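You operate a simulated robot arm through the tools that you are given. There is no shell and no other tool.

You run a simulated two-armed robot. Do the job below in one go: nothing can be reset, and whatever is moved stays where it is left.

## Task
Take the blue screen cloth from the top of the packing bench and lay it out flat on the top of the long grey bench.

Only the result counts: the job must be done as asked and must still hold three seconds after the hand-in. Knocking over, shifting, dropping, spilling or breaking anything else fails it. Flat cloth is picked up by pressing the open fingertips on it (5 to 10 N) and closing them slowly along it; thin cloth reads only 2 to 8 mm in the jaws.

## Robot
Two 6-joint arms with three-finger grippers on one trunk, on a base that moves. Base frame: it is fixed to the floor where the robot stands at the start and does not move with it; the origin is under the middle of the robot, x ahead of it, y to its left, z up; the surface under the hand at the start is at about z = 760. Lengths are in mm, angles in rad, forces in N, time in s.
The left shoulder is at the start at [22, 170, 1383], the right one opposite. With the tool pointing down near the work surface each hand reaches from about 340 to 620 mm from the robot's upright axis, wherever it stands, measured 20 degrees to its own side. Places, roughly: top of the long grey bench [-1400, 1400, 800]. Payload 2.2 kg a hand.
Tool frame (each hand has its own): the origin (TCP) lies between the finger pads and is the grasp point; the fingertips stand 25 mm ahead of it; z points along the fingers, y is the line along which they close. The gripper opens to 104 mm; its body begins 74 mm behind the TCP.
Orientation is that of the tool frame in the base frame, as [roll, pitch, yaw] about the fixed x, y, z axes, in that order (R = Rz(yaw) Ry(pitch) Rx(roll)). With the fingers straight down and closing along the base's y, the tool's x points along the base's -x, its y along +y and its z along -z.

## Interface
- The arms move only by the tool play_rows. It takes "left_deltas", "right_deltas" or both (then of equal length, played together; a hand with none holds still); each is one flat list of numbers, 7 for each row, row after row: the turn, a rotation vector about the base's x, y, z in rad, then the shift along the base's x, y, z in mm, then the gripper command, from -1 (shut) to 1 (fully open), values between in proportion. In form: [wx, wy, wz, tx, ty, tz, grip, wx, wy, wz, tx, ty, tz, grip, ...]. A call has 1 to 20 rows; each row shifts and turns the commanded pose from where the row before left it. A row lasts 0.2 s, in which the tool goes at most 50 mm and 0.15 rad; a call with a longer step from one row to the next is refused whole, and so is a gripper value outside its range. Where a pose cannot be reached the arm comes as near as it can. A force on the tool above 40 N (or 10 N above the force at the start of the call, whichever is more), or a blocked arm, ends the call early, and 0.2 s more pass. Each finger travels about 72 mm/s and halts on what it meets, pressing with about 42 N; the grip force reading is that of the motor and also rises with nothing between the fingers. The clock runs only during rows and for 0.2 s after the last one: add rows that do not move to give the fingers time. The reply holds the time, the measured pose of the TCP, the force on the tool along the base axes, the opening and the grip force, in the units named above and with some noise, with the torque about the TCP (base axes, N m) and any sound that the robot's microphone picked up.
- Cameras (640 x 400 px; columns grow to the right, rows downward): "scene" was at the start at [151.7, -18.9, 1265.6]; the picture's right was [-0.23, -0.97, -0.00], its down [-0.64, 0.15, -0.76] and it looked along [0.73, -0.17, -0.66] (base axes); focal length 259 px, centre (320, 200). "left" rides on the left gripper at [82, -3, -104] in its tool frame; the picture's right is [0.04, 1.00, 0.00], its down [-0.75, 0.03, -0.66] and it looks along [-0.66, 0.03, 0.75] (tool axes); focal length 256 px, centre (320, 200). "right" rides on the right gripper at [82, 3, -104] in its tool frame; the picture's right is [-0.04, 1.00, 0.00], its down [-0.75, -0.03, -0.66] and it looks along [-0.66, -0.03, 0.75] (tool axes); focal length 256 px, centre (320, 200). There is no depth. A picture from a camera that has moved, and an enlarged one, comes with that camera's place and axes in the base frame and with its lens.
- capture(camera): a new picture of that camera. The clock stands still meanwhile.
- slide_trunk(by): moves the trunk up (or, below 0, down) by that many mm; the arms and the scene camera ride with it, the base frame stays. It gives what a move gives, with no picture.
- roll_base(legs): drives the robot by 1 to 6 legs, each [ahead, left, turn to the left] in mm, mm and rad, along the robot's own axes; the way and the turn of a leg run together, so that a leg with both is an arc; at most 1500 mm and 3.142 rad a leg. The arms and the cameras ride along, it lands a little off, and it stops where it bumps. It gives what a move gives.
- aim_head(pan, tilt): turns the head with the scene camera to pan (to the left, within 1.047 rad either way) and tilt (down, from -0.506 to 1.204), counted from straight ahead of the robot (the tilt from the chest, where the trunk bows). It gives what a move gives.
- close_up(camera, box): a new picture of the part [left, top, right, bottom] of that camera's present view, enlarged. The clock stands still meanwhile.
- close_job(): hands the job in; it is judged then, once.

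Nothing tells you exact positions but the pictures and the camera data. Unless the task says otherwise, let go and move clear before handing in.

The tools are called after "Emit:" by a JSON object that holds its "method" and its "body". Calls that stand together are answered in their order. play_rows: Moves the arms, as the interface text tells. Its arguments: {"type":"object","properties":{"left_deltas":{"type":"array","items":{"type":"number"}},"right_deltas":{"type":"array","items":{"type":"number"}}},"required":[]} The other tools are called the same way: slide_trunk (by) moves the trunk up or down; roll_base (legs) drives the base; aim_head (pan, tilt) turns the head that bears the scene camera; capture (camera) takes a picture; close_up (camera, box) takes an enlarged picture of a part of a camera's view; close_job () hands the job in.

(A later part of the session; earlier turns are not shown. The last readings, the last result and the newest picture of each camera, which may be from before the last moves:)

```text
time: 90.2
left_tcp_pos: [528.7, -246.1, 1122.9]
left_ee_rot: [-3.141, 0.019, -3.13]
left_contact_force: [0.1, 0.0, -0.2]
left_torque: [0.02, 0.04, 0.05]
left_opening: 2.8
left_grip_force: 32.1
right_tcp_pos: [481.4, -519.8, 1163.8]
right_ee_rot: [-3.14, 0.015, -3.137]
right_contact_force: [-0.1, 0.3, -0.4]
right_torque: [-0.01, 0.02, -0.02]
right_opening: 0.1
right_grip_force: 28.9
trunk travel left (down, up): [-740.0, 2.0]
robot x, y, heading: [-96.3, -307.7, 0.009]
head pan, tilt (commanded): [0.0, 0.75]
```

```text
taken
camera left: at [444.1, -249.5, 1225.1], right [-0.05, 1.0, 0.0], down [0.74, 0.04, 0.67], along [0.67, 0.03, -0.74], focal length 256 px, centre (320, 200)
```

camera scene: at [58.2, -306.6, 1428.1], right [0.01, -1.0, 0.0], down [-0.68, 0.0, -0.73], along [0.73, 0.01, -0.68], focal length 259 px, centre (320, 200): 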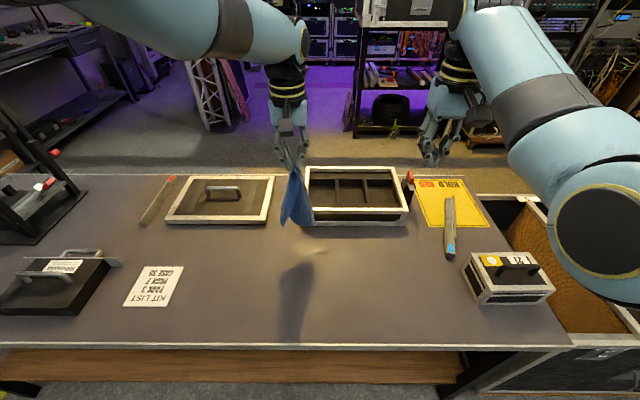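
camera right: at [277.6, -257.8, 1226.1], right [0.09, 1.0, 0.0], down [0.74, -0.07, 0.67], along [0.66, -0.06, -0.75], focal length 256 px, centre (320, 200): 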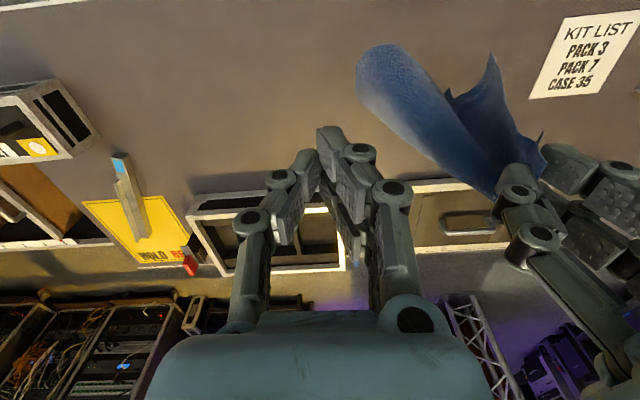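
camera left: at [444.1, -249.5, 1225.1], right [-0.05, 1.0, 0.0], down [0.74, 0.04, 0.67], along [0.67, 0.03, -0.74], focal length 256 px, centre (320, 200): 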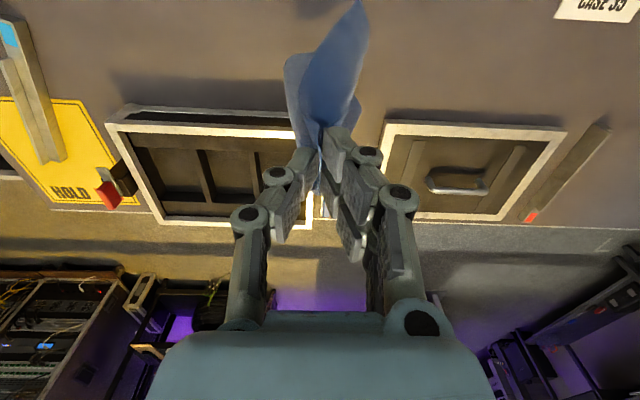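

The cloth is over the spot, with its bottom at about z 888. I'll lower until the tip almost touches, then step down and back diagonally.

Emit:
{"method": "slide_trunk", "body": {"by": -130}}

Emit:
{"method": "slide_trunk", "body": {"by": -30}}

Emit:
{"method": "roll_base", "body": {"legs": [[-22, 22, 0]]}}

Emit:
{"method": "slide_trunk", "body": {"by": -40}}

Emit:
{"method": "roll_base", "body": {"legs": [[-30, 30, 0]]}}

Emit:
{"method": "capture", "body": {"camera": "scene"}}

Emit:
{"method": "capture", "body": {"camera": "left"}}

```text
time: 91.8
left_tcp_pos: [528.5, -245.4, 993.0]
left_ee_rot: [3.138, 0.019, -3.132]
left_contact_force: [-0.2, -0.2, 0.0]
left_torque: [0.01, 0.0, 0.01]
left_opening: 2.7
left_grip_force: 32.0
right_tcp_pos: [480.3, -518.4, 1034.2]
right_ee_rot: [-3.139, 0.013, -3.14]
right_contact_force: [-0.3, 0.8, -0.5]
right_torque: [0.0, -0.02, 0.04]
right_opening: 0.0
right_grip_force: 28.3
trunk travel left (down, up): [-610.0, 132.0]
robot x, y, heading: [-98.1, -311.9, 0.006]
head pan, tilt (commanded): [0.0, 0.75]
```

```text
time: 92.5
left_tcp_pos: [529.9, -246.5, 962.6]
left_ee_rot: [3.14, 0.017, -3.13]
left_contact_force: [-0.2, 0.2, 0.1]
left_torque: [0.02, -0.02, 0.02]
left_opening: 2.6
left_grip_force: 31.9
right_tcp_pos: [481.7, -520.3, 1002.6]
right_ee_rot: [3.141, 0.014, -3.138]
right_contact_force: [0.0, 0.2, 0.5]
right_torque: [-0.01, -0.04, 0.01]
right_opening: 0.0
right_grip_force: 28.2
trunk travel left (down, up): [-580.0, 162.0]
robot x, y, heading: [-92.5, -303.1, 0.008]
head pan, tilt (commanded): [0.0, 0.75]
```

```text
time: 93.4
left_tcp_pos: [506.1, -223.9, 961.9]
left_ee_rot: [3.139, 0.017, -3.13]
left_contact_force: [-0.3, 0.6, 0.1]
left_torque: [-0.01, -0.04, 0.04]
left_opening: 2.7
left_grip_force: 31.7
right_tcp_pos: [458.5, -497.9, 1003.8]
right_ee_rot: [-3.141, 0.013, -3.14]
right_contact_force: [0.6, 1.0, 0.2]
right_torque: [-0.04, -0.05, -0.01]
right_opening: 0.0
right_grip_force: 28.5
trunk travel left (down, up): [-580.0, 162.0]
robot x, y, heading: [-120.7, -289.1, 0.006]
head pan, tilt (commanded): [0.0, 0.75]
```

```text
time: 94.2
left_tcp_pos: [508.6, -225.9, 922.2]
left_ee_rot: [3.139, 0.017, -3.13]
left_contact_force: [0.1, 0.0, -0.1]
left_torque: [0.03, -0.02, 0.02]
left_opening: 2.8
left_grip_force: 31.7
right_tcp_pos: [458.4, -497.7, 964.1]
right_ee_rot: [-3.139, 0.014, -3.139]
right_contact_force: [-0.7, 0.4, 0.1]
right_torque: [0.0, 0.02, 0.0]
right_opening: 0.2
right_grip_force: 29.3
trunk travel left (down, up): [-540.0, 202.0]
robot x, y, heading: [-117.7, -286.4, 0.012]
head pan, tilt (commanded): [0.0, 0.75]
```

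```text
time: 95.1
left_tcp_pos: [476.1, -195.1, 923.8]
left_ee_rot: [3.14, 0.018, -3.13]
left_contact_force: [-0.1, 0.5, 0.2]
left_torque: [-0.03, -0.06, 0.03]
left_opening: 2.5
left_grip_force: 32.6
right_tcp_pos: [426.8, -466.8, 964.6]
right_ee_rot: [-3.137, 0.014, -3.139]
right_contact_force: [-0.9, 0.8, -0.6]
right_torque: [-0.05, -0.03, 0.01]
right_opening: 0.1
right_grip_force: 28.3
trunk travel left (down, up): [-540.0, 202.0]
robot x, y, heading: [-144.2, -260.5, 0.006]
head pan, tilt (commanded): [0.0, 0.75]
```

```text
taken
camera scene: at [4.8, -254.0, 1227.5], right [0.01, -1.0, 0.0], down [-0.68, -0.01, -0.73], along [0.73, 0.0, -0.68], focal length 259 px, centre (320, 200)
```

scene: 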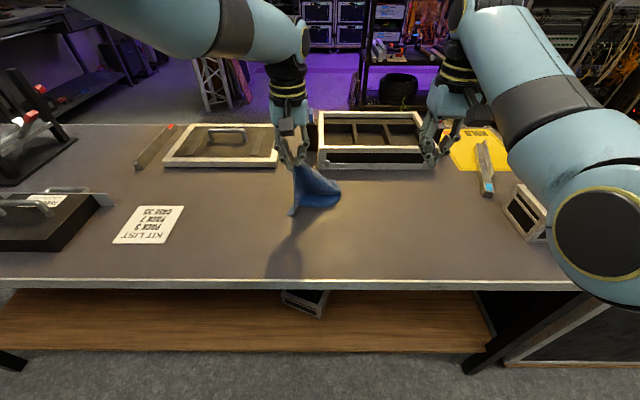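

```text
taken
camera left: at [392.3, -197.8, 1025.6], right [-0.05, 1.0, 0.0], down [0.74, 0.04, 0.67], along [0.67, 0.03, -0.74], focal length 256 px, centre (320, 200)
```

left: 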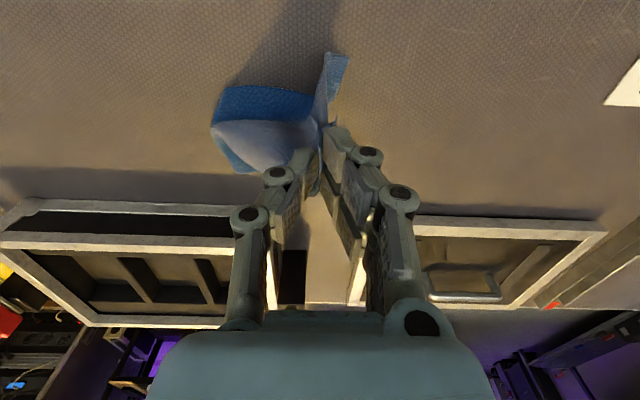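

The cloth is settling onto the bench as intended, so I'll continue the diagonal lay-down.

Emit:
{"method": "slide_trunk", "body": {"by": -40}}

Emit:
{"method": "roll_base", "body": {"legs": [[-32, 32, 0]]}}

Emit:
{"method": "slide_trunk", "body": {"by": -40}}

Emit:
{"method": "roll_base", "body": {"legs": [[-32, 32, 0]]}}

Emit:
{"method": "slide_trunk", "body": {"by": -30}}

Emit:
{"method": "roll_base", "body": {"legs": [[-35, 35, 0]]}}

Emit:
{"method": "capture", "body": {"camera": "scene"}}

Emit:
{"method": "capture", "body": {"camera": "left"}}

Emit:
{"method": "capture", "body": {"camera": "right"}}

```text
time: 95.9
left_tcp_pos: [477.4, -196.6, 881.5]
left_ee_rot: [3.14, 0.014, -3.132]
left_contact_force: [-0.1, 0.5, 0.1]
left_torque: [0.01, 0.03, 0.04]
left_opening: 2.4
left_grip_force: 32.0
right_tcp_pos: [428.6, -468.6, 925.3]
right_ee_rot: [-3.139, 0.014, -3.138]
right_contact_force: [0.4, 0.5, 0.2]
right_torque: [-0.01, -0.04, -0.01]
right_opening: 0.0
right_grip_force: 28.7
trunk travel left (down, up): [-500.0, 242.0]
robot x, y, heading: [-145.6, -258.0, 0.009]
head pan, tilt (commanded): [0.0, 0.75]
```

```text
time: 96.8
left_tcp_pos: [444.9, -162.5, 883.1]
left_ee_rot: [3.139, 0.014, -3.133]
left_contact_force: [-0.5, 0.7, 0.6]
left_torque: [-0.05, 0.0, 0.0]
left_opening: 2.5
left_grip_force: 31.8
right_tcp_pos: [393.2, -434.7, 923.1]
right_ee_rot: [-3.139, 0.017, -3.139]
right_contact_force: [-0.3, 0.8, 1.7]
right_torque: [-0.04, 0.0, 0.02]
right_opening: 0.3
right_grip_force: 28.6
trunk travel left (down, up): [-500.0, 242.0]
robot x, y, heading: [-175.7, -226.4, 0.007]
head pan, tilt (commanded): [0.0, 0.75]
```

```text
time: 97.7
left_tcp_pos: [447.5, -163.7, 839.0]
left_ee_rot: [3.138, 0.007, -3.13]
left_contact_force: [-0.9, -0.2, 0.8]
left_torque: [-0.01, 0.0, 0.03]
left_opening: 2.5
left_grip_force: 32.2
right_tcp_pos: [396.4, -434.9, 884.3]
right_ee_rot: [-3.14, 0.016, -3.137]
right_contact_force: [0.4, 0.5, 0.9]
right_torque: [-0.02, -0.02, 0.0]
right_opening: 0.0
right_grip_force: 28.6
trunk travel left (down, up): [-460.0, 282.0]
robot x, y, heading: [-179.1, -227.4, 0.006]
head pan, tilt (commanded): [0.0, 0.75]
```

```text
time: 98.6
left_tcp_pos: [413.6, -131.3, 840.2]
left_ee_rot: [3.137, 0.009, -3.132]
left_contact_force: [-0.1, 1.0, -0.3]
left_torque: [-0.06, -0.04, 0.01]
left_opening: 2.5
left_grip_force: 31.7
right_tcp_pos: [363.3, -402.1, 883.5]
right_ee_rot: [-3.139, 0.017, -3.138]
right_contact_force: [-0.1, 0.3, 0.2]
right_torque: [-0.04, -0.02, 0.02]
right_opening: 0.1
right_grip_force: 28.0
trunk travel left (down, up): [-460.0, 282.0]
robot x, y, heading: [-212.7, -194.0, 0.007]
head pan, tilt (commanded): [0.0, 0.75]
```

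```text
time: 99.3
left_tcp_pos: [414.2, -132.4, 807.5]
left_ee_rot: [3.136, 0.003, -3.132]
left_contact_force: [0.4, -0.2, 0.3]
left_torque: [-0.01, 0.01, 0.01]
left_opening: 2.6
left_grip_force: 31.6
right_tcp_pos: [363.7, -404.5, 854.5]
right_ee_rot: [-3.14, 0.017, -3.137]
right_contact_force: [-0.7, -0.3, 0.7]
right_torque: [0.04, -0.01, 0.02]
right_opening: 0.1
right_grip_force: 28.7
trunk travel left (down, up): [-430.0, 312.0]
robot x, y, heading: [-209.9, -197.6, 0.004]
head pan, tilt (commanded): [0.0, 0.75]
```

```text
time: 100.2
left_tcp_pos: [378.8, -97.7, 806.8]
left_ee_rot: [3.138, 0.002, -3.128]
left_contact_force: [0.6, 0.6, 0.2]
left_torque: [-0.02, -0.02, 0.03]
left_opening: 2.9
left_grip_force: 31.3
right_tcp_pos: [326.6, -368.5, 853.9]
right_ee_rot: [-3.14, 0.016, -3.137]
right_contact_force: [-1.0, -0.2, 0.1]
right_torque: [0.0, -0.04, 0.03]
right_opening: 0.0
right_grip_force: 28.4
trunk travel left (down, up): [-430.0, 312.0]
robot x, y, heading: [-250.4, -156.3, 0.007]
head pan, tilt (commanded): [0.0, 0.75]
```

```text
taken
camera scene: at [-93.5, -155.1, 1115.5], right [0.01, -1.0, 0.0], down [-0.68, -0.01, -0.73], along [0.73, 0.01, -0.68], focal length 259 px, centre (320, 200)
```

scene: 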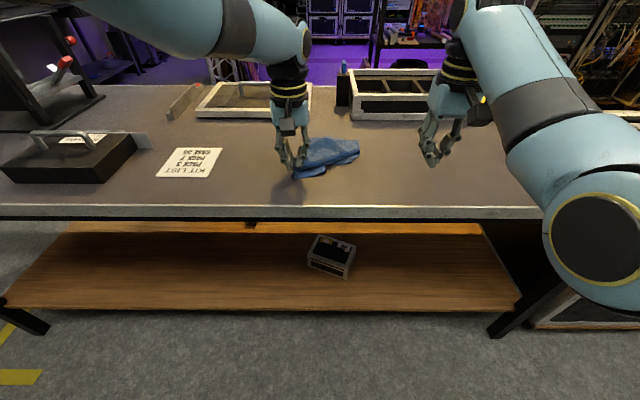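

```text
taken
camera left: at [296.0, -99.8, 912.1], right [-0.05, 1.0, 0.0], down [0.75, 0.04, 0.66], along [0.66, 0.04, -0.75], focal length 256 px, centre (320, 200)
```

left: 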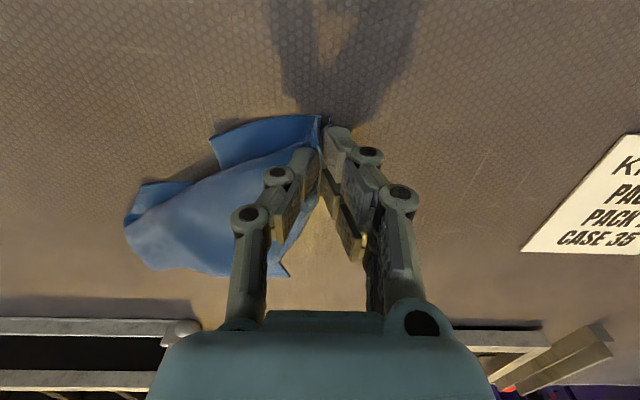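

```text
taken
camera right: at [244.7, -364.3, 956.8], right [0.04, 1.0, 0.0], down [0.74, -0.03, 0.67], along [0.67, -0.02, -0.74], focal length 256 px, centre (320, 200)
```

right: 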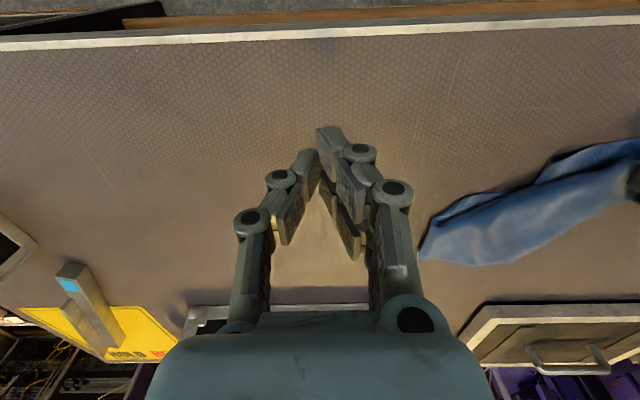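

The cloth is down but folded over itself along the diagonal. I'll look at it closely before spreading it.

Emit:
{"method": "close_up", "body": {"camera": "left", "box": [100, 90, 340, 290]}}

Emit:
{"method": "close_up", "body": {"camera": "right", "box": [400, 120, 640, 280]}}

Emit:
{"method": "close_up", "body": {"camera": "scene", "box": [250, 110, 410, 210]}}

```text
2.00 times, centred on (220, 190) of left
camera zoom: at [296.0, -99.8, 912.1], right [-0.05, 1.0, 0.0], down [0.75, 0.04, 0.66], along [0.66, 0.04, -0.75], focal length 512 px, centre (520, 220)
```

zoom: 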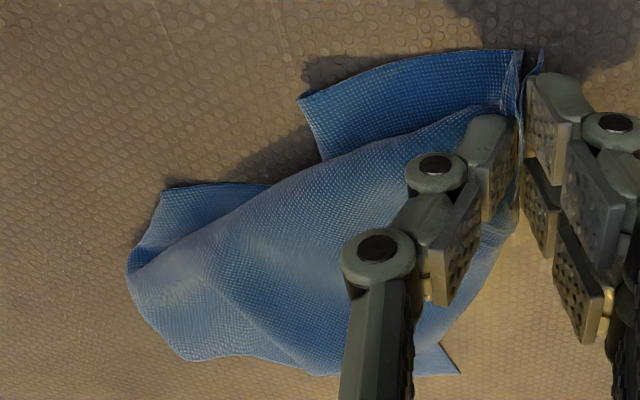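

```text
2.50 times, centred on (520, 200) of right
camera zoom: at [244.7, -364.3, 956.8], right [0.04, 1.0, 0.0], down [0.74, -0.03, 0.67], along [0.67, -0.02, -0.74], focal length 640 px, centre (-180, 200)
```

zoom: 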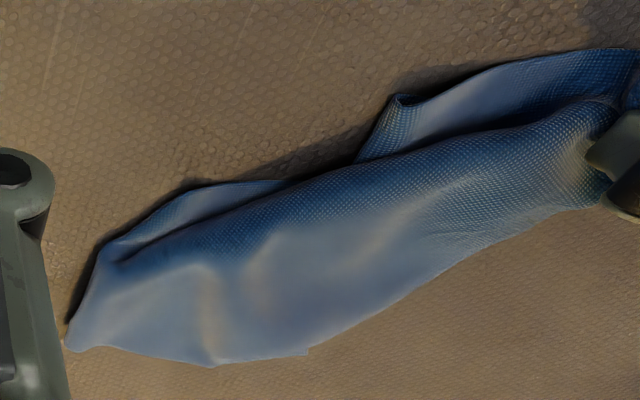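

```text
4.00 times, centred on (330, 160) of scene
camera zoom: at [-93.5, -155.1, 1115.5], right [0.01, -1.0, 0.0], down [-0.68, -0.01, -0.73], along [0.73, 0.01, -0.68], focal length 1036 px, centre (280, 360)
```

zoom: 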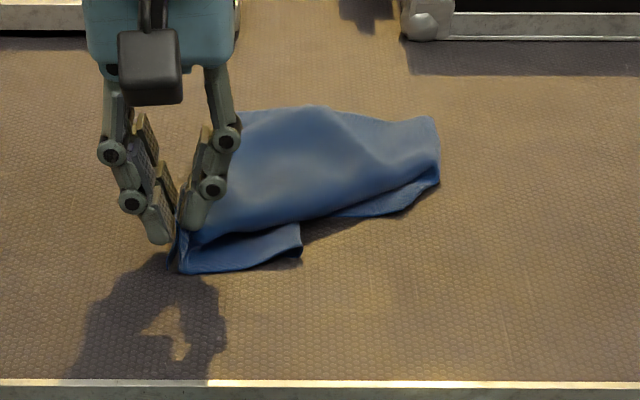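

The diagonal from the held corner is slack by about 80 mm. I'll drag the held corner further towards near-left with the arm to straighten it.

Emit:
{"method": "play_rows", "body": {"left_deltas": [0, 0, 0, -7, 7, 0, -1, 0, 0, 0, -7, 7, 0, -1, 0, 0, 0, -7, 7, 0, -1, 0, 0, 0, -7, 7, 0, -1, 0, 0, 0, -7, 7, 0, -1, 0, 0, 0, -7, 7, 0, -1, 0, 0, 0, -7, 7, 0, -1, 0, 0, 0, -7, 7, 0, -1, 0, 0, 0, -7, 7, 0, -1]}}

Emit:
{"method": "capture", "body": {"camera": "left"}}

Emit:
{"method": "capture", "body": {"camera": "right"}}

Emit:
{"method": "close_up", "body": {"camera": "scene", "box": [220, 110, 420, 230]}}

```text
time: 102.2
left_tcp_pos: [383.5, -51.7, 785.8]
left_ee_rot: [3.136, 0.008, -3.129]
left_contact_force: [-0.2, -4.3, 23.2]
left_torque: [-0.27, 0.07, 0.01]
left_opening: 2.8
left_grip_force: 31.8
left hand out of reach, approached as far as the arm can: row 1, 2, 3, 4, 5, 6, 7, 8, 9
right_tcp_pos: [325.8, -369.0, 854.5]
right_ee_rot: [3.141, 0.015, -3.139]
right_contact_force: [0.1, 0.0, -0.6]
right_torque: [0.01, 0.0, 0.02]
right_opening: 0.1
right_grip_force: 28.3
trunk travel left (down, up): [-430.0, 312.0]
robot x, y, heading: [-247.7, -157.3, 0.005]
head pan, tilt (commanded): [0.0, 0.75]
```

```text
taken
camera left: at [300.1, -55.1, 890.2], right [-0.05, 1.0, 0.0], down [0.75, 0.04, 0.66], along [0.66, 0.04, -0.75], focal length 256 px, centre (320, 200)
```

left: 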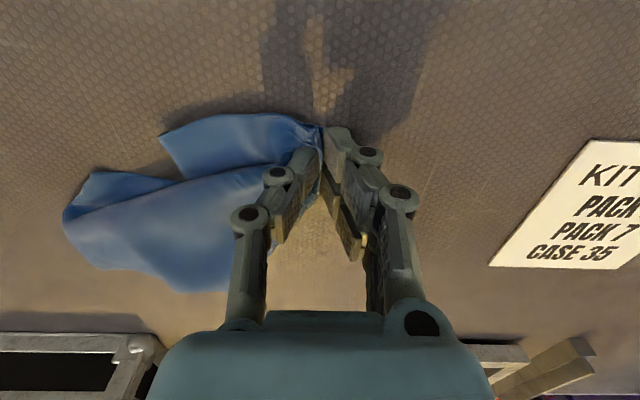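

```text
taken
camera right: at [244.2, -366.0, 957.1], right [0.04, 1.0, 0.0], down [0.74, -0.03, 0.67], along [0.67, -0.02, -0.74], focal length 256 px, centre (320, 200)
```

right: 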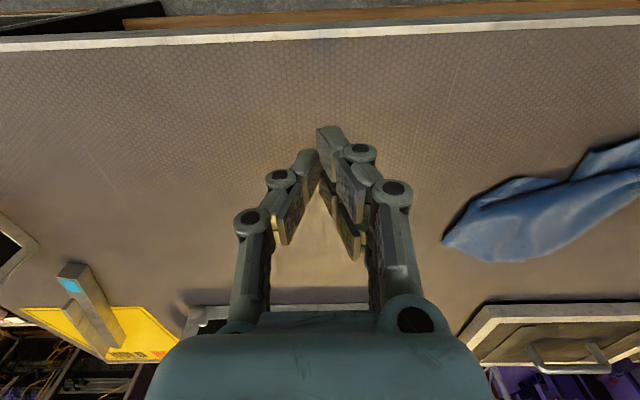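

```text
3.20 times, centred on (320, 170) of scene
camera zoom: at [-94.0, -157.1, 1115.9], right [0.01, -1.0, 0.0], down [-0.68, 0.0, -0.73], along [0.73, 0.01, -0.68], focal length 829 px, centre (320, 296)
```

zoom: 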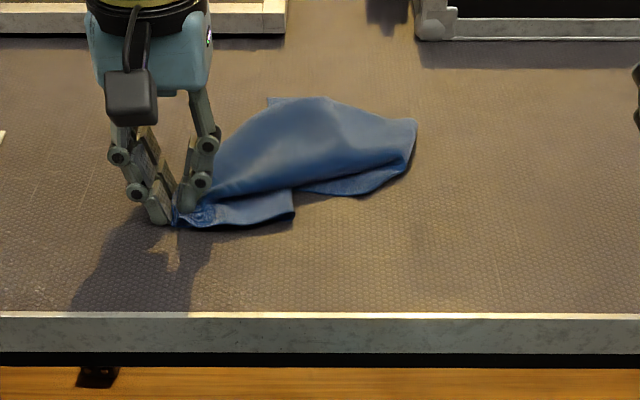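

The left arm ran into its reach limit and pressed down at 23 N. I'll raise the trunk 50 mm to relieve it and lower the hand with the arm instead, which gives it more room.

Emit:
{"method": "slide_trunk", "body": {"by": 50}}

Emit:
{"method": "play_rows", "body": {"left_deltas": [0, 0, 0, 0, 0, -6, -1, 0, 0, 0, 0, 0, -6, -1, 0, 0, 0, 0, 0, -6, -1, 0, 0, 0, 0, 0, -6, -1, 0, 0, 0, 0, 0, -6, -1]}}

```text
time: 103.2
left_tcp_pos: [380.2, -49.4, 834.4]
left_ee_rot: [3.136, 0.005, -3.13]
left_contact_force: [-0.6, -0.7, 0.0]
left_torque: [-0.01, 0.01, 0.03]
left_opening: 2.5
left_grip_force: 31.8
right_tcp_pos: [328.0, -369.3, 903.8]
right_ee_rot: [-3.141, 0.014, -3.137]
right_contact_force: [0.2, 0.5, -0.1]
right_torque: [0.02, -0.03, -0.02]
right_opening: 0.0
right_grip_force: 28.1
trunk travel left (down, up): [-480.0, 262.0]
robot x, y, heading: [-245.6, -156.7, 0.005]
head pan, tilt (commanded): [0.0, 0.75]
```

```text
time: 104.4
left_tcp_pos: [371.0, -46.6, 809.5]
left_ee_rot: [3.138, 0.006, -3.13]
left_contact_force: [0.2, -0.6, 0.6]
left_torque: [-0.02, -0.02, 0.01]
left_opening: 2.8
left_grip_force: 31.7
left hand out of reach, approached as far as the arm can: row 2, 4
right_tcp_pos: [328.9, -369.5, 903.2]
right_ee_rot: [3.14, 0.015, -3.139]
right_contact_force: [0.1, 0.5, 0.2]
right_torque: [0.02, 0.03, 0.0]
right_opening: 0.0
right_grip_force: 28.5
trunk travel left (down, up): [-480.0, 262.0]
robot x, y, heading: [-247.9, -161.4, 0.011]
head pan, tilt (commanded): [0.0, 0.75]
```

Emit:
{"method": "slide_trunk", "body": {"by": 50}}

Emit:
{"method": "play_rows", "body": {"left_deltas": [0, 0, 0, 0, 0, -8, -1, 0, 0, 0, 0, 0, -8, -1, 0, 0, 0, 0, 0, -8, -1, 0, 0, 0, 0, 0, -8, -1, 0, 0, 0, 0, 0, -8, -1, 0, 0, 0, 0, 0, -8, -1]}}

```text
time: 105.3
left_tcp_pos: [374.6, -46.7, 865.5]
left_ee_rot: [3.136, 0.019, -3.13]
left_contact_force: [0.3, -0.3, 0.7]
left_torque: [0.0, 0.01, 0.01]
left_opening: 2.7
left_grip_force: 32.2
right_tcp_pos: [327.7, -368.6, 952.8]
right_ee_rot: [3.141, 0.012, -3.137]
right_contact_force: [-0.3, -0.5, -0.4]
right_torque: [-0.02, 0.05, -0.02]
right_opening: 0.0
right_grip_force: 28.4
trunk travel left (down, up): [-530.0, 212.0]
robot x, y, heading: [-245.9, -155.5, 0.005]
head pan, tilt (commanded): [0.0, 0.75]
```

```text
time: 106.7
left_tcp_pos: [359.8, -40.5, 832.5]
left_ee_rot: [3.135, 0.02, -3.127]
left_contact_force: [0.2, 0.9, 0.5]
left_torque: [0.05, 0.0, -0.01]
left_opening: 2.7
left_grip_force: 32.1
left hand out of reach, approached as far as the arm can: row 1, 3, 4, 6
right_tcp_pos: [328.0, -369.2, 954.3]
right_ee_rot: [3.141, 0.015, -3.137]
right_contact_force: [0.1, -0.1, 0.1]
right_torque: [0.04, -0.01, -0.01]
right_opening: 0.0
right_grip_force: 29.1
trunk travel left (down, up): [-530.0, 212.0]
robot x, y, heading: [-248.7, -159.7, 0.004]
head pan, tilt (commanded): [0.0, 0.75]
```

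Emit:
{"method": "play_rows", "body": {"left_deltas": [0, 0, 0, 0, 0, 0, -1, 0, 0, 0, 0, 0, 0, -1, 0, 0, 0, -5, 0, -2, -1, 0, 0, 0, -5, 0, -2, -1]}}

```text
time: 107.7
left_tcp_pos: [349.6, -40.0, 828.5]
left_ee_rot: [3.137, 0.019, -3.129]
left_contact_force: [-0.7, -0.9, -0.2]
left_torque: [0.0, 0.02, 0.01]
left_opening: 2.8
left_grip_force: 31.4
right_tcp_pos: [326.3, -369.4, 953.4]
right_ee_rot: [3.141, 0.013, -3.135]
right_contact_force: [-0.4, -0.4, 0.7]
right_torque: [0.02, -0.02, 0.01]
right_opening: 0.2
right_grip_force: 28.8
trunk travel left (down, up): [-530.0, 212.0]
robot x, y, heading: [-247.9, -161.3, 0.007]
head pan, tilt (commanded): [0.0, 0.75]
```

The arm tracks properly again. Now I'll see how the cloth lies.

Emit:
{"method": "play_rows", "body": {"left_deltas": [0, 0, 0, -4, 4, -6, -1, 0, 0, 0, -4, 4, -6, -1, 0, 0, 0, -4, 4, -6, -1, 0, 0, 0, -4, 4, -6, -1]}}

Emit:
{"method": "capture", "body": {"camera": "left"}}

Emit:
{"method": "close_up", "body": {"camera": "scene", "box": [200, 130, 440, 290]}}

Emit:
{"method": "close_up", "body": {"camera": "right", "box": [400, 80, 640, 240]}}

```text
time: 108.7
left_tcp_pos: [333.3, -23.6, 804.9]
left_ee_rot: [3.136, 0.02, -3.127]
left_contact_force: [0.3, -0.5, 0.0]
left_torque: [0.01, 0.02, 0.03]
left_opening: 2.7
left_grip_force: 32.1
right_tcp_pos: [327.2, -367.9, 952.9]
right_ee_rot: [3.141, 0.015, -3.138]
right_contact_force: [-0.4, -0.6, 0.3]
right_torque: [0.0, 0.0, -0.01]
right_opening: 0.2
right_grip_force: 28.5
trunk travel left (down, up): [-530.0, 212.0]
robot x, y, heading: [-251.1, -158.7, 0.006]
head pan, tilt (commanded): [0.0, 0.75]
```

```text
taken
camera left: at [249.1, -27.5, 907.7], right [-0.05, 1.0, 0.0], down [0.74, 0.04, 0.67], along [0.67, 0.04, -0.74], focal length 256 px, centre (320, 200)
```

left: 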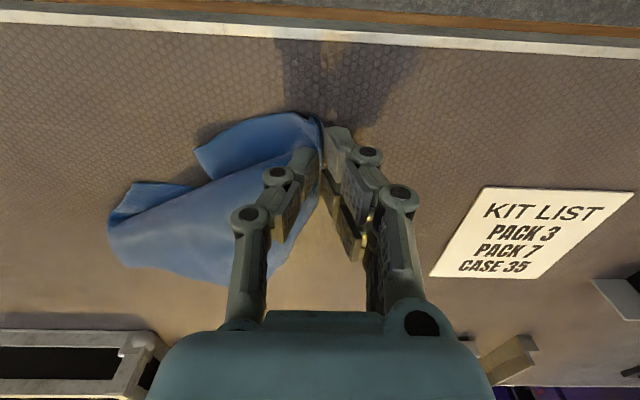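

```text
2.50 times, centred on (320, 210) of scene
camera zoom: at [-94.5, -156.2, 1217.2], right [0.01, -1.0, 0.0], down [-0.68, -0.01, -0.73], along [0.73, 0.01, -0.68], focal length 647 px, centre (320, 175)
```

zoom: 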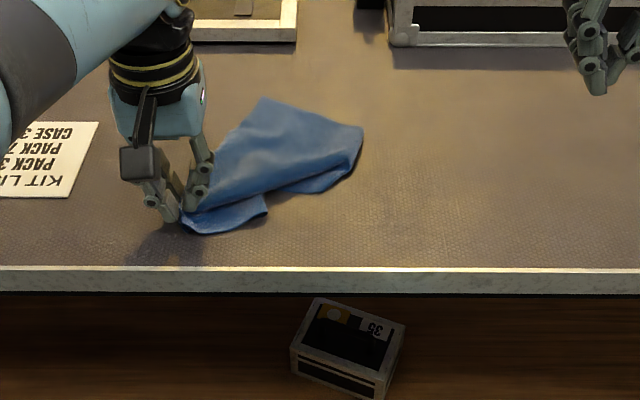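

```text
2.50 times, centred on (520, 160) of right
camera zoom: at [245.8, -365.1, 1055.9], right [0.04, 1.0, 0.0], down [0.74, -0.03, 0.67], along [0.67, -0.02, -0.75], focal length 640 px, centre (-180, 300)
```

zoom: 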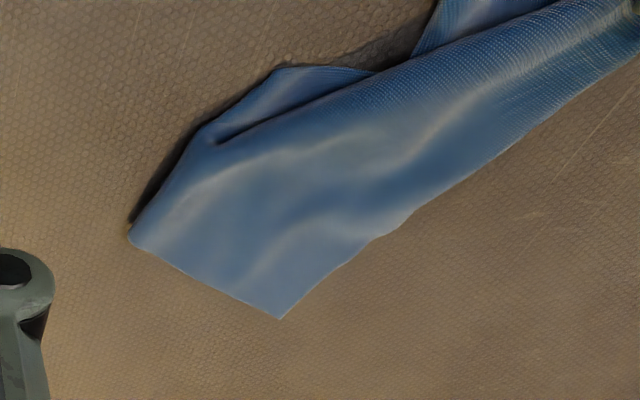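

The edge from the held corner to the far corner (about (537,-82)) came out straight, and the pleats are on the other side. If I lift by those two corners, gravity will drop the pleats out. I'll drag the held corner to the left to swing that edge sideways, then release it and reposition.

Emit:
{"method": "play_rows", "body": {"left_deltas": [0, 0, 0, -1, 8, -1, -1, 0, 0, 0, -1, 8, -1, -1, 0, 0, 0, -1, 8, -1, -1, 0, 0, 0, -1, 8, -1, -1, 0, 0, 0, -1, 8, -1, -1, 0, 0, 0, -2, 8, 0, -1, 0, 0, 0, -2, 8, 0, -1, 0, 0, 0, -2, 8, 0, -1, 0, 0, 0, -2, 8, 0, -1, 0, 0, 0, -2, 8, 0, -1]}}

Emit:
{"method": "capture", "body": {"camera": "left"}}

Emit:
{"method": "close_up", "body": {"camera": "scene", "box": [200, 130, 440, 290]}}

Emit:
{"method": "capture", "body": {"camera": "right"}}

```text
time: 110.9
left_tcp_pos: [317.6, 55.7, 798.9]
left_ee_rot: [3.137, 0.02, -3.13]
left_contact_force: [0.0, 0.0, -0.4]
left_torque: [0.0, -0.01, 0.01]
left_opening: 2.7
left_grip_force: 31.9
right_tcp_pos: [327.5, -369.0, 953.3]
right_ee_rot: [-3.14, 0.014, -3.139]
right_contact_force: [0.4, -0.1, -1.1]
right_torque: [-0.03, 0.02, -0.03]
right_opening: 0.1
right_grip_force: 28.7
trunk travel left (down, up): [-530.0, 212.0]
robot x, y, heading: [-250.4, -156.7, 0.009]
head pan, tilt (commanded): [0.0, 0.75]
```

```text
taken
camera left: at [233.6, 52.3, 901.3], right [-0.05, 1.0, 0.0], down [0.74, 0.04, 0.67], along [0.67, 0.04, -0.74], focal length 256 px, centre (320, 200)
```

left: 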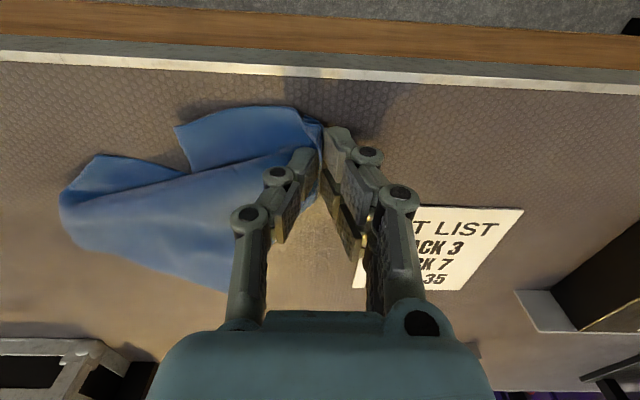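

```text
2.50 times, centred on (320, 210) of scene
camera zoom: at [-94.6, -156.1, 1217.2], right [0.01, -1.0, 0.0], down [-0.68, -0.01, -0.73], along [0.73, 0.01, -0.68], focal length 647 px, centre (320, 175)
```

zoom: 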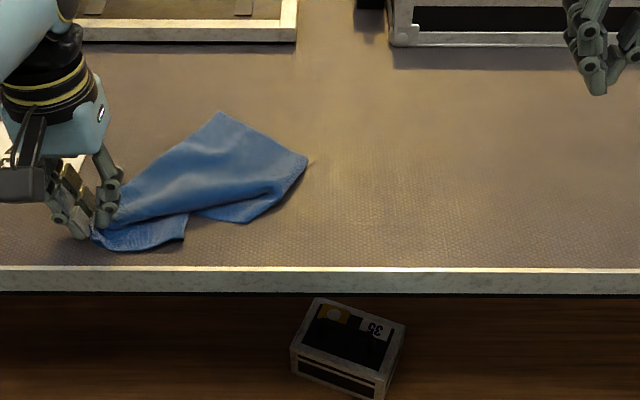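

```text
taken
camera right: at [245.8, -365.0, 1056.0], right [0.04, 1.0, 0.0], down [0.74, -0.03, 0.67], along [0.67, -0.02, -0.75], focal length 256 px, centre (320, 200)
```

right: 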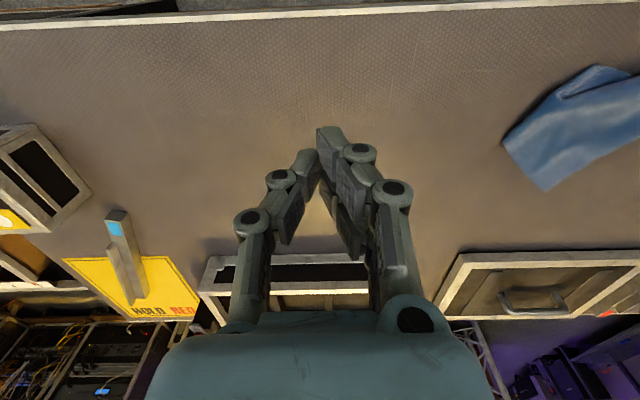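

The held edge now runs from about (305,56) to the far corner at (501,-34). I'll lower slightly, open the left fingers slowly to let the pinch unroll, and lift off.

Emit:
{"method": "play_rows", "body": {"left_deltas": [0, 0, 0, 0, 0, -4, -1, 0, 0, 0, 0, 0, -4, -1, 0, 0, 0, 0, 0, -2, -1, 0, 0, 0, 0, 0, 0, -0.85, 0, 0, 0, 0, 0, 0, -0.7, 0, 0, 0, 0, 0, 0, -0.55, 0, 0, 0, 0, 0, 0, -0.4, 0, 0, 0, 0, 0, 0, -0.25, 0, 0, 0, 0, 0, 0, -0.1, 0, 0, 0, 0, 0, 0, 0, 0, 0, 0, 0, 0, 5, 0, 0, 0, 0, 0, 0, 10, 0, 0, 0, 0, 0, 0, 15, 0, 0, 0, 0, 0, 0, 20, 0]}}

Emit:
{"method": "capture", "body": {"camera": "left"}}

Emit:
{"method": "close_up", "body": {"camera": "scene", "box": [180, 130, 420, 290]}}

```text
time: 113.9
left_tcp_pos: [318.4, 54.2, 838.5]
left_ee_rot: [3.136, 0.019, -3.129]
left_contact_force: [0.0, -0.7, -1.4]
left_torque: [0.02, 0.03, -0.02]
left_opening: 52.0
left_grip_force: 0.0
right_tcp_pos: [327.0, -368.5, 953.9]
right_ee_rot: [3.141, 0.013, -3.138]
right_contact_force: [-0.8, -0.6, 0.6]
right_torque: [0.02, 0.02, 0.04]
right_opening: 0.0
right_grip_force: 28.7
trunk travel left (down, up): [-530.0, 212.0]
robot x, y, heading: [-244.1, -153.7, 0.01]
head pan, tilt (commanded): [0.0, 0.75]
```

```text
taken
camera left: at [234.4, 51.1, 941.6], right [-0.05, 1.0, 0.0], down [0.74, 0.04, 0.67], along [0.67, 0.04, -0.74], focal length 256 px, centre (320, 200)
```

left: 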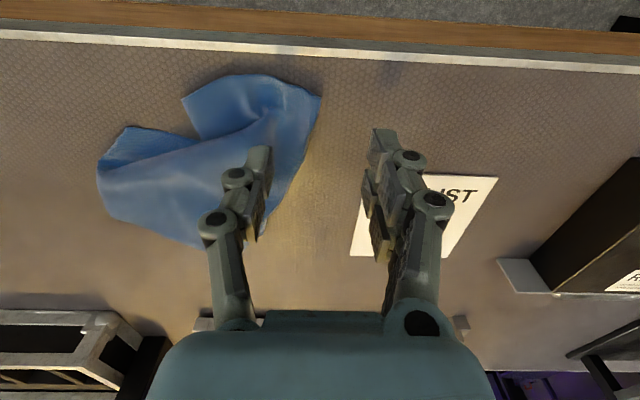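

```text
2.50 times, centred on (300, 210) of scene
camera zoom: at [-94.7, -156.3, 1217.2], right [0.01, -1.0, 0.0], down [-0.68, -0.01, -0.73], along [0.73, 0.01, -0.68], focal length 647 px, centre (370, 175)
```

zoom: 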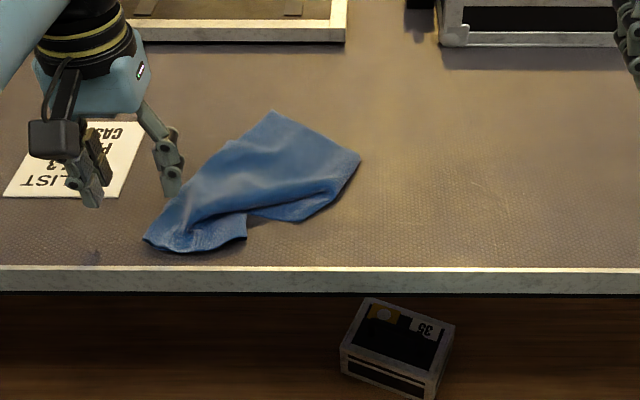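

The corner is released. I'll raise the trunk and reposition the robot, turned about 40° left, so the straight edge (from (301,55) to (503,-33)) faces my two hands.

Emit:
{"method": "slide_trunk", "body": {"by": 60}}

Emit:
{"method": "roll_base", "body": {"legs": [[205, -215, 0], [0, 0, 0.7]]}}

Emit:
{"method": "capture", "body": {"camera": "scene"}}

Emit:
{"method": "capture", "body": {"camera": "left"}}

Emit:
{"method": "capture", "body": {"camera": "right"}}

```text
time: 114.9
left_tcp_pos: [318.6, 55.4, 898.3]
left_ee_rot: [3.137, 0.019, -3.129]
left_contact_force: [-0.2, 0.3, -1.2]
left_torque: [0.01, 0.03, -0.01]
left_opening: 52.1
left_grip_force: 0.0
right_tcp_pos: [328.0, -368.8, 1012.6]
right_ee_rot: [3.14, 0.015, -3.137]
right_contact_force: [0.4, 0.4, -0.7]
right_torque: [-0.04, -0.01, -0.03]
right_opening: 0.0
right_grip_force: 28.5
trunk travel left (down, up): [-590.0, 152.0]
robot x, y, heading: [-248.0, -160.5, 0.009]
head pan, tilt (commanded): [0.0, 0.75]
```

```text
time: 118.8
left_tcp_pos: [243.1, 164.7, 899.1]
left_ee_rot: [3.136, 0.02, -2.413]
left_contact_force: [-0.7, 0.5, -0.1]
left_torque: [0.0, 0.0, 0.01]
left_opening: 51.7
left_grip_force: 0.0
right_tcp_pos: [529.4, -148.3, 1013.9]
right_ee_rot: [-3.139, 0.013, -2.42]
right_contact_force: [-0.2, -0.3, 0.0]
right_torque: [-0.01, 0.0, 0.0]
right_opening: 0.0
right_grip_force: 28.6
trunk travel left (down, up): [-590.0, 152.0]
robot x, y, heading: [-42.1, -366.8, 0.719]
head pan, tilt (commanded): [0.0, 0.75]
```

```text
taken
camera scene: at [70.4, -264.6, 1277.7], right [0.66, -0.75, 0.0], down [-0.51, -0.45, -0.73], along [0.55, 0.48, -0.68], focal length 259 px, centre (320, 200)
```

scene: 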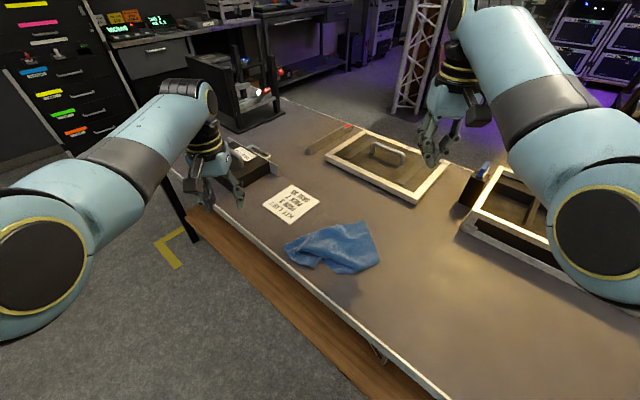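

```text
taken
camera left: at [182.7, 108.6, 1001.9], right [-0.7, 0.72, 0.0], down [0.53, 0.51, 0.67], along [0.48, 0.47, -0.74], focal length 256 px, centre (320, 200)
```

left: 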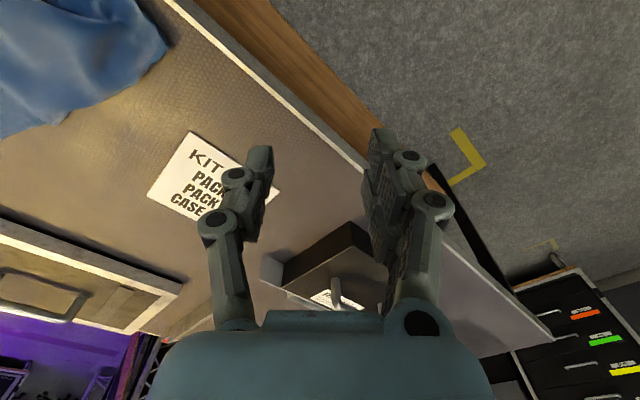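

```text
taken
camera right: at [465.2, -200.1, 1115.9], right [-0.63, 0.78, 0.0], down [0.58, 0.47, 0.67], along [0.52, 0.42, -0.75], focal length 256 px, centre (320, 200)
```

right: 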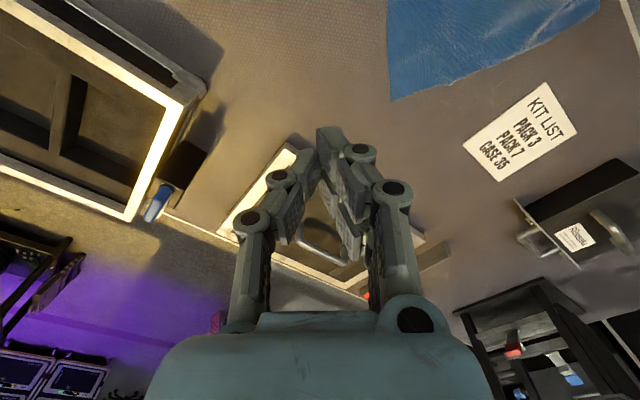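

Emit:
{"method": "close_up", "body": {"camera": "scene", "box": [260, 200, 420, 300]}}

```text
4.00 times, centred on (340, 250) of scene
camera zoom: at [70.4, -264.6, 1277.7], right [0.66, -0.75, 0.0], down [-0.51, -0.45, -0.73], along [0.55, 0.48, -0.68], focal length 1036 px, centre (240, 0)
```

zoom: 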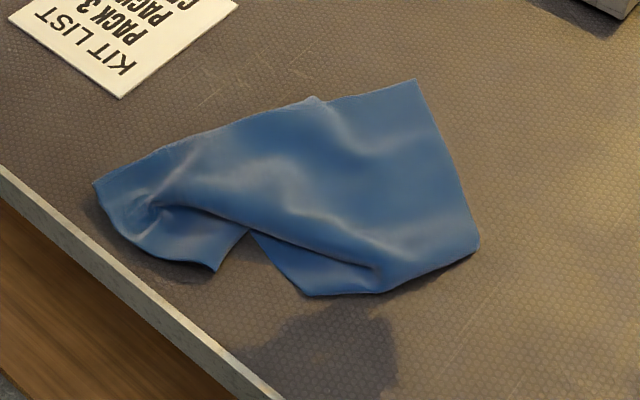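

The picture is clear now. The near-left corner is at (305,60) and the far corner at (508,-41), both single-layer and with clean angles. I'll bring both hands over them.

Emit:
{"method": "play_rows", "body": {"left_deltas": [-0.0133, 0.0149, 0, 5.7, -6.97, -3.4, 0, 0, 0, 0, 5.7, -6.97, -3.4, 0, 0, 0, 0, 5.7, -6.97, -3.4, 0, 0, 0, 0, 5.7, -6.97, -3.4, 0, 0, 0, 0, 5.7, -6.97, -3.4, 0, 0, 0, 0, 5.7, -6.97, -3.4, 0, 0, 0, 0, 5.7, -6.97, -3.4, 0, 0, 0, 0, 5.7, -6.97, -3.4, 0, 0, 0, 0, 5.7, -6.97, -3.4, 0, 0, 0, 0, 5.7, -6.97, -3.4, 0, 0, 0, 0, 5.7, -6.97, -3.4, 0, 0, 0, 0, 5.7, -6.97, -3.4, 0], "right_deltas": [-0.0087, 0.0097, 0, -3.34, 6.24, -9.6, -0.9, 0, 0, 0, -3.34, 6.24, -9.6, -0.8, 0, 0, 0, -3.34, 6.24, -9.6, -0.7, 0, 0, 0, -3.34, 6.24, -9.6, -0.6, 0, 0, 0, -3.34, 6.24, -9.6, -0.5, 0, 0, 0, -3.34, 6.24, -9.6, -0.4, 0, 0, 0, -3.34, 6.24, -9.6, -0.3, 0, 0, 0, -3.34, 6.24, -9.6, -0.2, 0, 0, 0, -3.34, 6.24, -9.6, -0.1, 0, 0, 0, -3.34, 6.24, -9.6, 0, 0, 0, 0, -3.34, 6.24, -9.6, 0, 0, 0, 0, -3.34, 6.24, -9.6, 0]}}

```text
time: 121.4
left_tcp_pos: [310.7, 79.5, 859.7]
left_ee_rot: [3.137, 0.0, -2.413]
left_contact_force: [-0.4, 0.4, -0.8]
left_torque: [0.02, -0.01, -0.01]
left_opening: 52.0
left_grip_force: 0.0
right_tcp_pos: [489.4, -74.0, 899.5]
right_ee_rot: [-3.141, 0.001, -2.42]
right_contact_force: [0.4, 0.3, 0.3]
right_torque: [-0.01, 0.02, -0.03]
right_opening: 52.0
right_grip_force: 0.1
trunk travel left (down, up): [-590.0, 152.0]
robot x, y, heading: [-39.9, -364.2, 0.724]
head pan, tilt (commanded): [0.0, 0.75]
```

Emit:
{"method": "play_rows", "body": {"left_deltas": [0, 0, 0, 1.5, -6.5, -5, 0, 0, 0, 0, 1.5, -6.5, -5, 0, 0, 0, 0, 1, -6.5, -5, 0, 0, 0, 0, 0.5, -6.5, -5, 0, 0, 0, 0, 0.5, -6.5, -5, 0, 0, 0, 0, 0.3, -6.5, -5, 0, 0, 0, 0, 0, -6.5, -5, 0], "right_deltas": [0, 0, 0, -2, 3.8, -11, 0, 0, 0, 0, -2, 3.8, -11, 0, 0, 0, 0, -2, 3.8, -11, 0, 0, 0, 0, -2, 3.8, -11, 0, 0, 0, 0, -2, 3.8, -11, 0, 0, 0, 0, -2, 3.7, -10, 0, 0, 0, 0, -1.4, 3.3, -9, 0]}}

Emit:
{"method": "capture", "body": {"camera": "left"}}

Emit:
{"method": "capture", "body": {"camera": "right"}}

Emit:
{"method": "capture", "body": {"camera": "scene"}}

```text
time: 123.0
left_tcp_pos: [316.8, 36.1, 823.6]
left_ee_rot: [3.137, 0.002, -2.412]
left_contact_force: [0.8, 0.3, -0.3]
left_torque: [-0.02, 0.02, 0.02]
left_opening: 52.1
left_grip_force: 0.0
right_tcp_pos: [463.6, -75.9, 840.2]
right_ee_rot: [3.142, 0.001, -2.42]
right_contact_force: [0.8, 0.1, 0.1]
right_torque: [-0.01, 0.01, -0.01]
right_opening: 52.0
right_grip_force: 0.0
right hand out of reach, approached as far as the arm can: row 3, 4, 5, 6, 7
trunk travel left (down, up): [-590.0, 152.0]
robot x, y, heading: [-41.7, -368.5, 0.728]
head pan, tilt (commanded): [0.0, 0.75]
```

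```text
taken
camera left: at [258.2, -20.6, 927.9], right [-0.7, 0.72, 0.0], down [0.54, 0.52, 0.66], along [0.47, 0.46, -0.75], focal length 256 px, centre (320, 200)
```

left: 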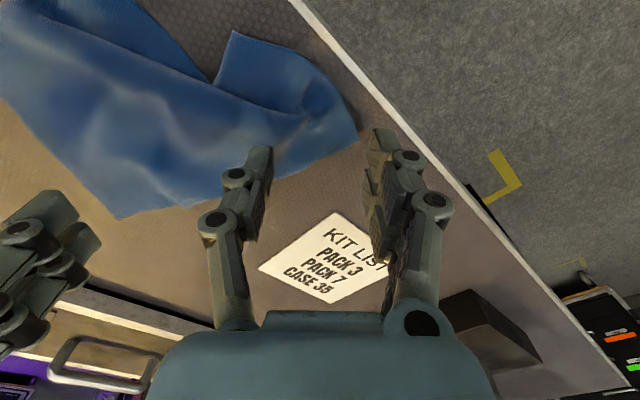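

```text
taken
camera right: at [400.7, -127.0, 943.8], right [-0.63, 0.78, 0.0], down [0.59, 0.47, 0.66], along [0.51, 0.41, -0.75], focal length 256 px, centre (320, 200)
```

right: 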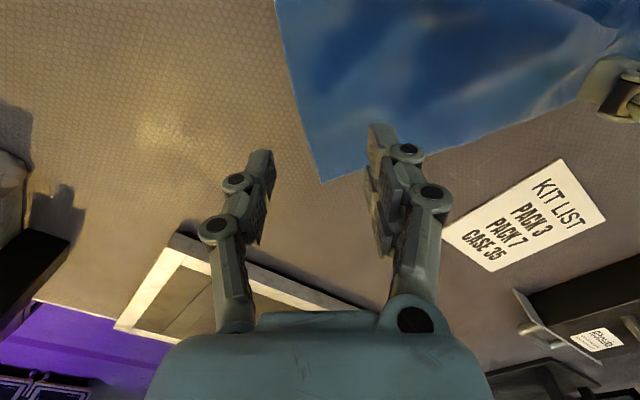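

```text
taken
camera scene: at [70.7, -264.7, 1277.7], right [0.66, -0.75, 0.0], down [-0.51, -0.45, -0.73], along [0.55, 0.48, -0.68], focal length 259 px, centre (320, 200)
```

scene: 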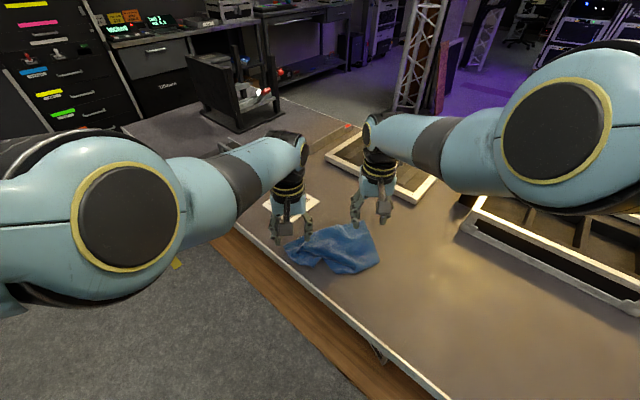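

The right hand is at its outer reach and the left is fine. I'll raise the hands, drive 25 mm closer and drop the trunk 60 mm so both corners are within reach.

Emit:
{"method": "play_rows", "body": {"left_deltas": [0, 0, 0, 0, 0, 8, 0, 0, 0, 0, 0, 0, 8, 0, 0, 0, 0, 0, 0, 8, 0, 0, 0, 0, 0, 0, 8, 0, 0, 0, 0, 0, 0, 8, 0, 0, 0, 0, 0, 0, 8, 0, 0, 0, 0, 0, 0, 8, 0, 0, 0, 0, 0, 0, 8, 0], "right_deltas": [0, 0, 0, 0, 0, 8, 0, 0, 0, 0, 0, 0, 8, 0, 0, 0, 0, 0, 0, 8, 0, 0, 0, 0, 0, 0, 8, 0, 0, 0, 0, 0, 0, 8, 0, 0, 0, 0, 0, 0, 8, 0, 0, 0, 0, 0, 0, 8, 0, 0, 0, 0, 0, 0, 8, 0]}}

Emit:
{"method": "roll_base", "body": {"legs": [[25, 0, 0]]}}

Emit:
{"method": "slide_trunk", "body": {"by": -60}}

```text
time: 125.0
left_tcp_pos: [308.8, 78.1, 899.0]
left_ee_rot: [3.096, 0.035, -2.384]
left_contact_force: [-0.7, 0.3, -0.5]
left_torque: [0.03, 0.0, -0.01]
left_opening: 52.2
left_grip_force: 0.0
right_tcp_pos: [463.1, -74.9, 904.7]
right_ee_rot: [-3.139, -0.001, -2.421]
right_contact_force: [-0.8, -0.1, -0.1]
right_torque: [0.02, -0.02, 0.0]
right_opening: 52.1
right_grip_force: 0.1
trunk travel left (down, up): [-590.0, 152.0]
robot x, y, heading: [-44.6, -369.0, 0.72]
head pan, tilt (commanded): [0.0, 0.75]
stopped in row 8 (left hand): the arm was blocked; the commanded pose is now the measured one
```

```text
time: 125.8
left_tcp_pos: [328.0, 93.8, 897.0]
left_ee_rot: [3.097, 0.033, -2.383]
left_contact_force: [0.7, 0.6, -0.8]
left_torque: [-0.02, 0.02, 0.04]
left_opening: 52.0
left_grip_force: 0.0
right_tcp_pos: [481.8, -59.5, 905.1]
right_ee_rot: [-3.139, 0.002, -2.421]
right_contact_force: [0.3, 0.4, 0.2]
right_torque: [-0.02, 0.01, 0.01]
right_opening: 52.1
right_grip_force: 0.0
trunk travel left (down, up): [-590.0, 152.0]
robot x, y, heading: [-23.1, -349.8, 0.728]
head pan, tilt (commanded): [0.0, 0.75]
```

```text
time: 126.8
left_tcp_pos: [326.5, 96.1, 838.8]
left_ee_rot: [3.093, 0.036, -2.383]
left_contact_force: [0.6, 0.0, 0.3]
left_torque: [0.04, 0.02, -0.04]
left_opening: 52.1
left_grip_force: 0.1
right_tcp_pos: [480.8, -59.4, 845.6]
right_ee_rot: [-3.139, 0.001, -2.421]
right_contact_force: [0.2, 0.0, -0.2]
right_torque: [-0.03, 0.0, 0.02]
right_opening: 51.9
right_grip_force: 0.1
trunk travel left (down, up): [-530.0, 212.0]
robot x, y, heading: [-24.1, -353.5, 0.721]
head pan, tilt (commanded): [0.0, 0.75]
```

The left arm's upper arm hits the chest when its hand is raised this far inward. I'll shift the robot a bit to its right and back, lower the trunk a little, and straighten the left tool.

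Emit:
{"method": "play_rows", "body": {"left_deltas": [-0.015, -0.0013, -0.009, -1, 2, 6, 0, -0.015, -0.0013, -0.009, -1, 2, 6, 0, -0.015, -0.0013, -0.009, -1, 2, 6, 0, -0.015, -0.0013, -0.009, -1, 2, 6, 0], "right_deltas": [0, 0, 0, 0, 0, 5, 0, 0, 0, 0, 0, 0, 5, 0, 0, 0, 0, 0, 0, 5, 0, 0, 0, 0, 0, 0, 5, 0]}}

Emit:
{"method": "roll_base", "body": {"legs": [[-15, -30, 0]]}}

Emit:
{"method": "slide_trunk", "body": {"by": -36}}

```text
time: 127.8
left_tcp_pos: [324.3, 102.4, 862.0]
left_ee_rot: [-3.138, -0.003, -2.422]
left_contact_force: [-0.2, 0.1, -0.1]
left_torque: [0.01, 0.01, -0.02]
left_opening: 52.1
left_grip_force: 0.1
right_tcp_pos: [481.8, -59.7, 865.9]
right_ee_rot: [-3.14, -0.001, -2.42]
right_contact_force: [0.2, -0.2, -0.3]
right_torque: [0.0, 0.03, 0.02]
right_opening: 52.0
right_grip_force: 0.1
trunk travel left (down, up): [-530.0, 212.0]
robot x, y, heading: [-26.9, -348.3, 0.728]
head pan, tilt (commanded): [0.0, 0.75]
```

```text
time: 128.7
left_tcp_pos: [332.5, 68.0, 861.9]
left_ee_rot: [-3.141, -0.001, -2.421]
left_contact_force: [0.4, -0.9, 0.3]
left_torque: [0.04, 0.02, -0.02]
left_opening: 52.1
left_grip_force: 0.1
right_tcp_pos: [490.3, -90.7, 865.5]
right_ee_rot: [-3.14, 0.002, -2.421]
right_contact_force: [0.2, -0.7, 0.2]
right_torque: [0.08, 0.03, 0.0]
right_opening: 52.0
right_grip_force: 0.0
trunk travel left (down, up): [-530.0, 212.0]
robot x, y, heading: [-14.5, -382.5, 0.72]
head pan, tilt (commanded): [0.0, 0.75]
```

```text
time: 129.5
left_tcp_pos: [331.8, 70.3, 825.4]
left_ee_rot: [-3.137, -0.002, -2.42]
left_contact_force: [0.3, 0.6, 0.4]
left_torque: [0.0, 0.0, 0.0]
left_opening: 51.9
left_grip_force: 0.2
right_tcp_pos: [490.3, -90.7, 829.4]
right_ee_rot: [-3.14, 0.002, -2.421]
right_contact_force: [-0.5, -0.1, 0.2]
right_torque: [0.01, -0.03, 0.04]
right_opening: 51.9
right_grip_force: 0.0
trunk travel left (down, up): [-494.0, 248.0]
robot x, y, heading: [-16.9, -382.1, 0.723]
head pan, tilt (commanded): [0.0, 0.75]
```

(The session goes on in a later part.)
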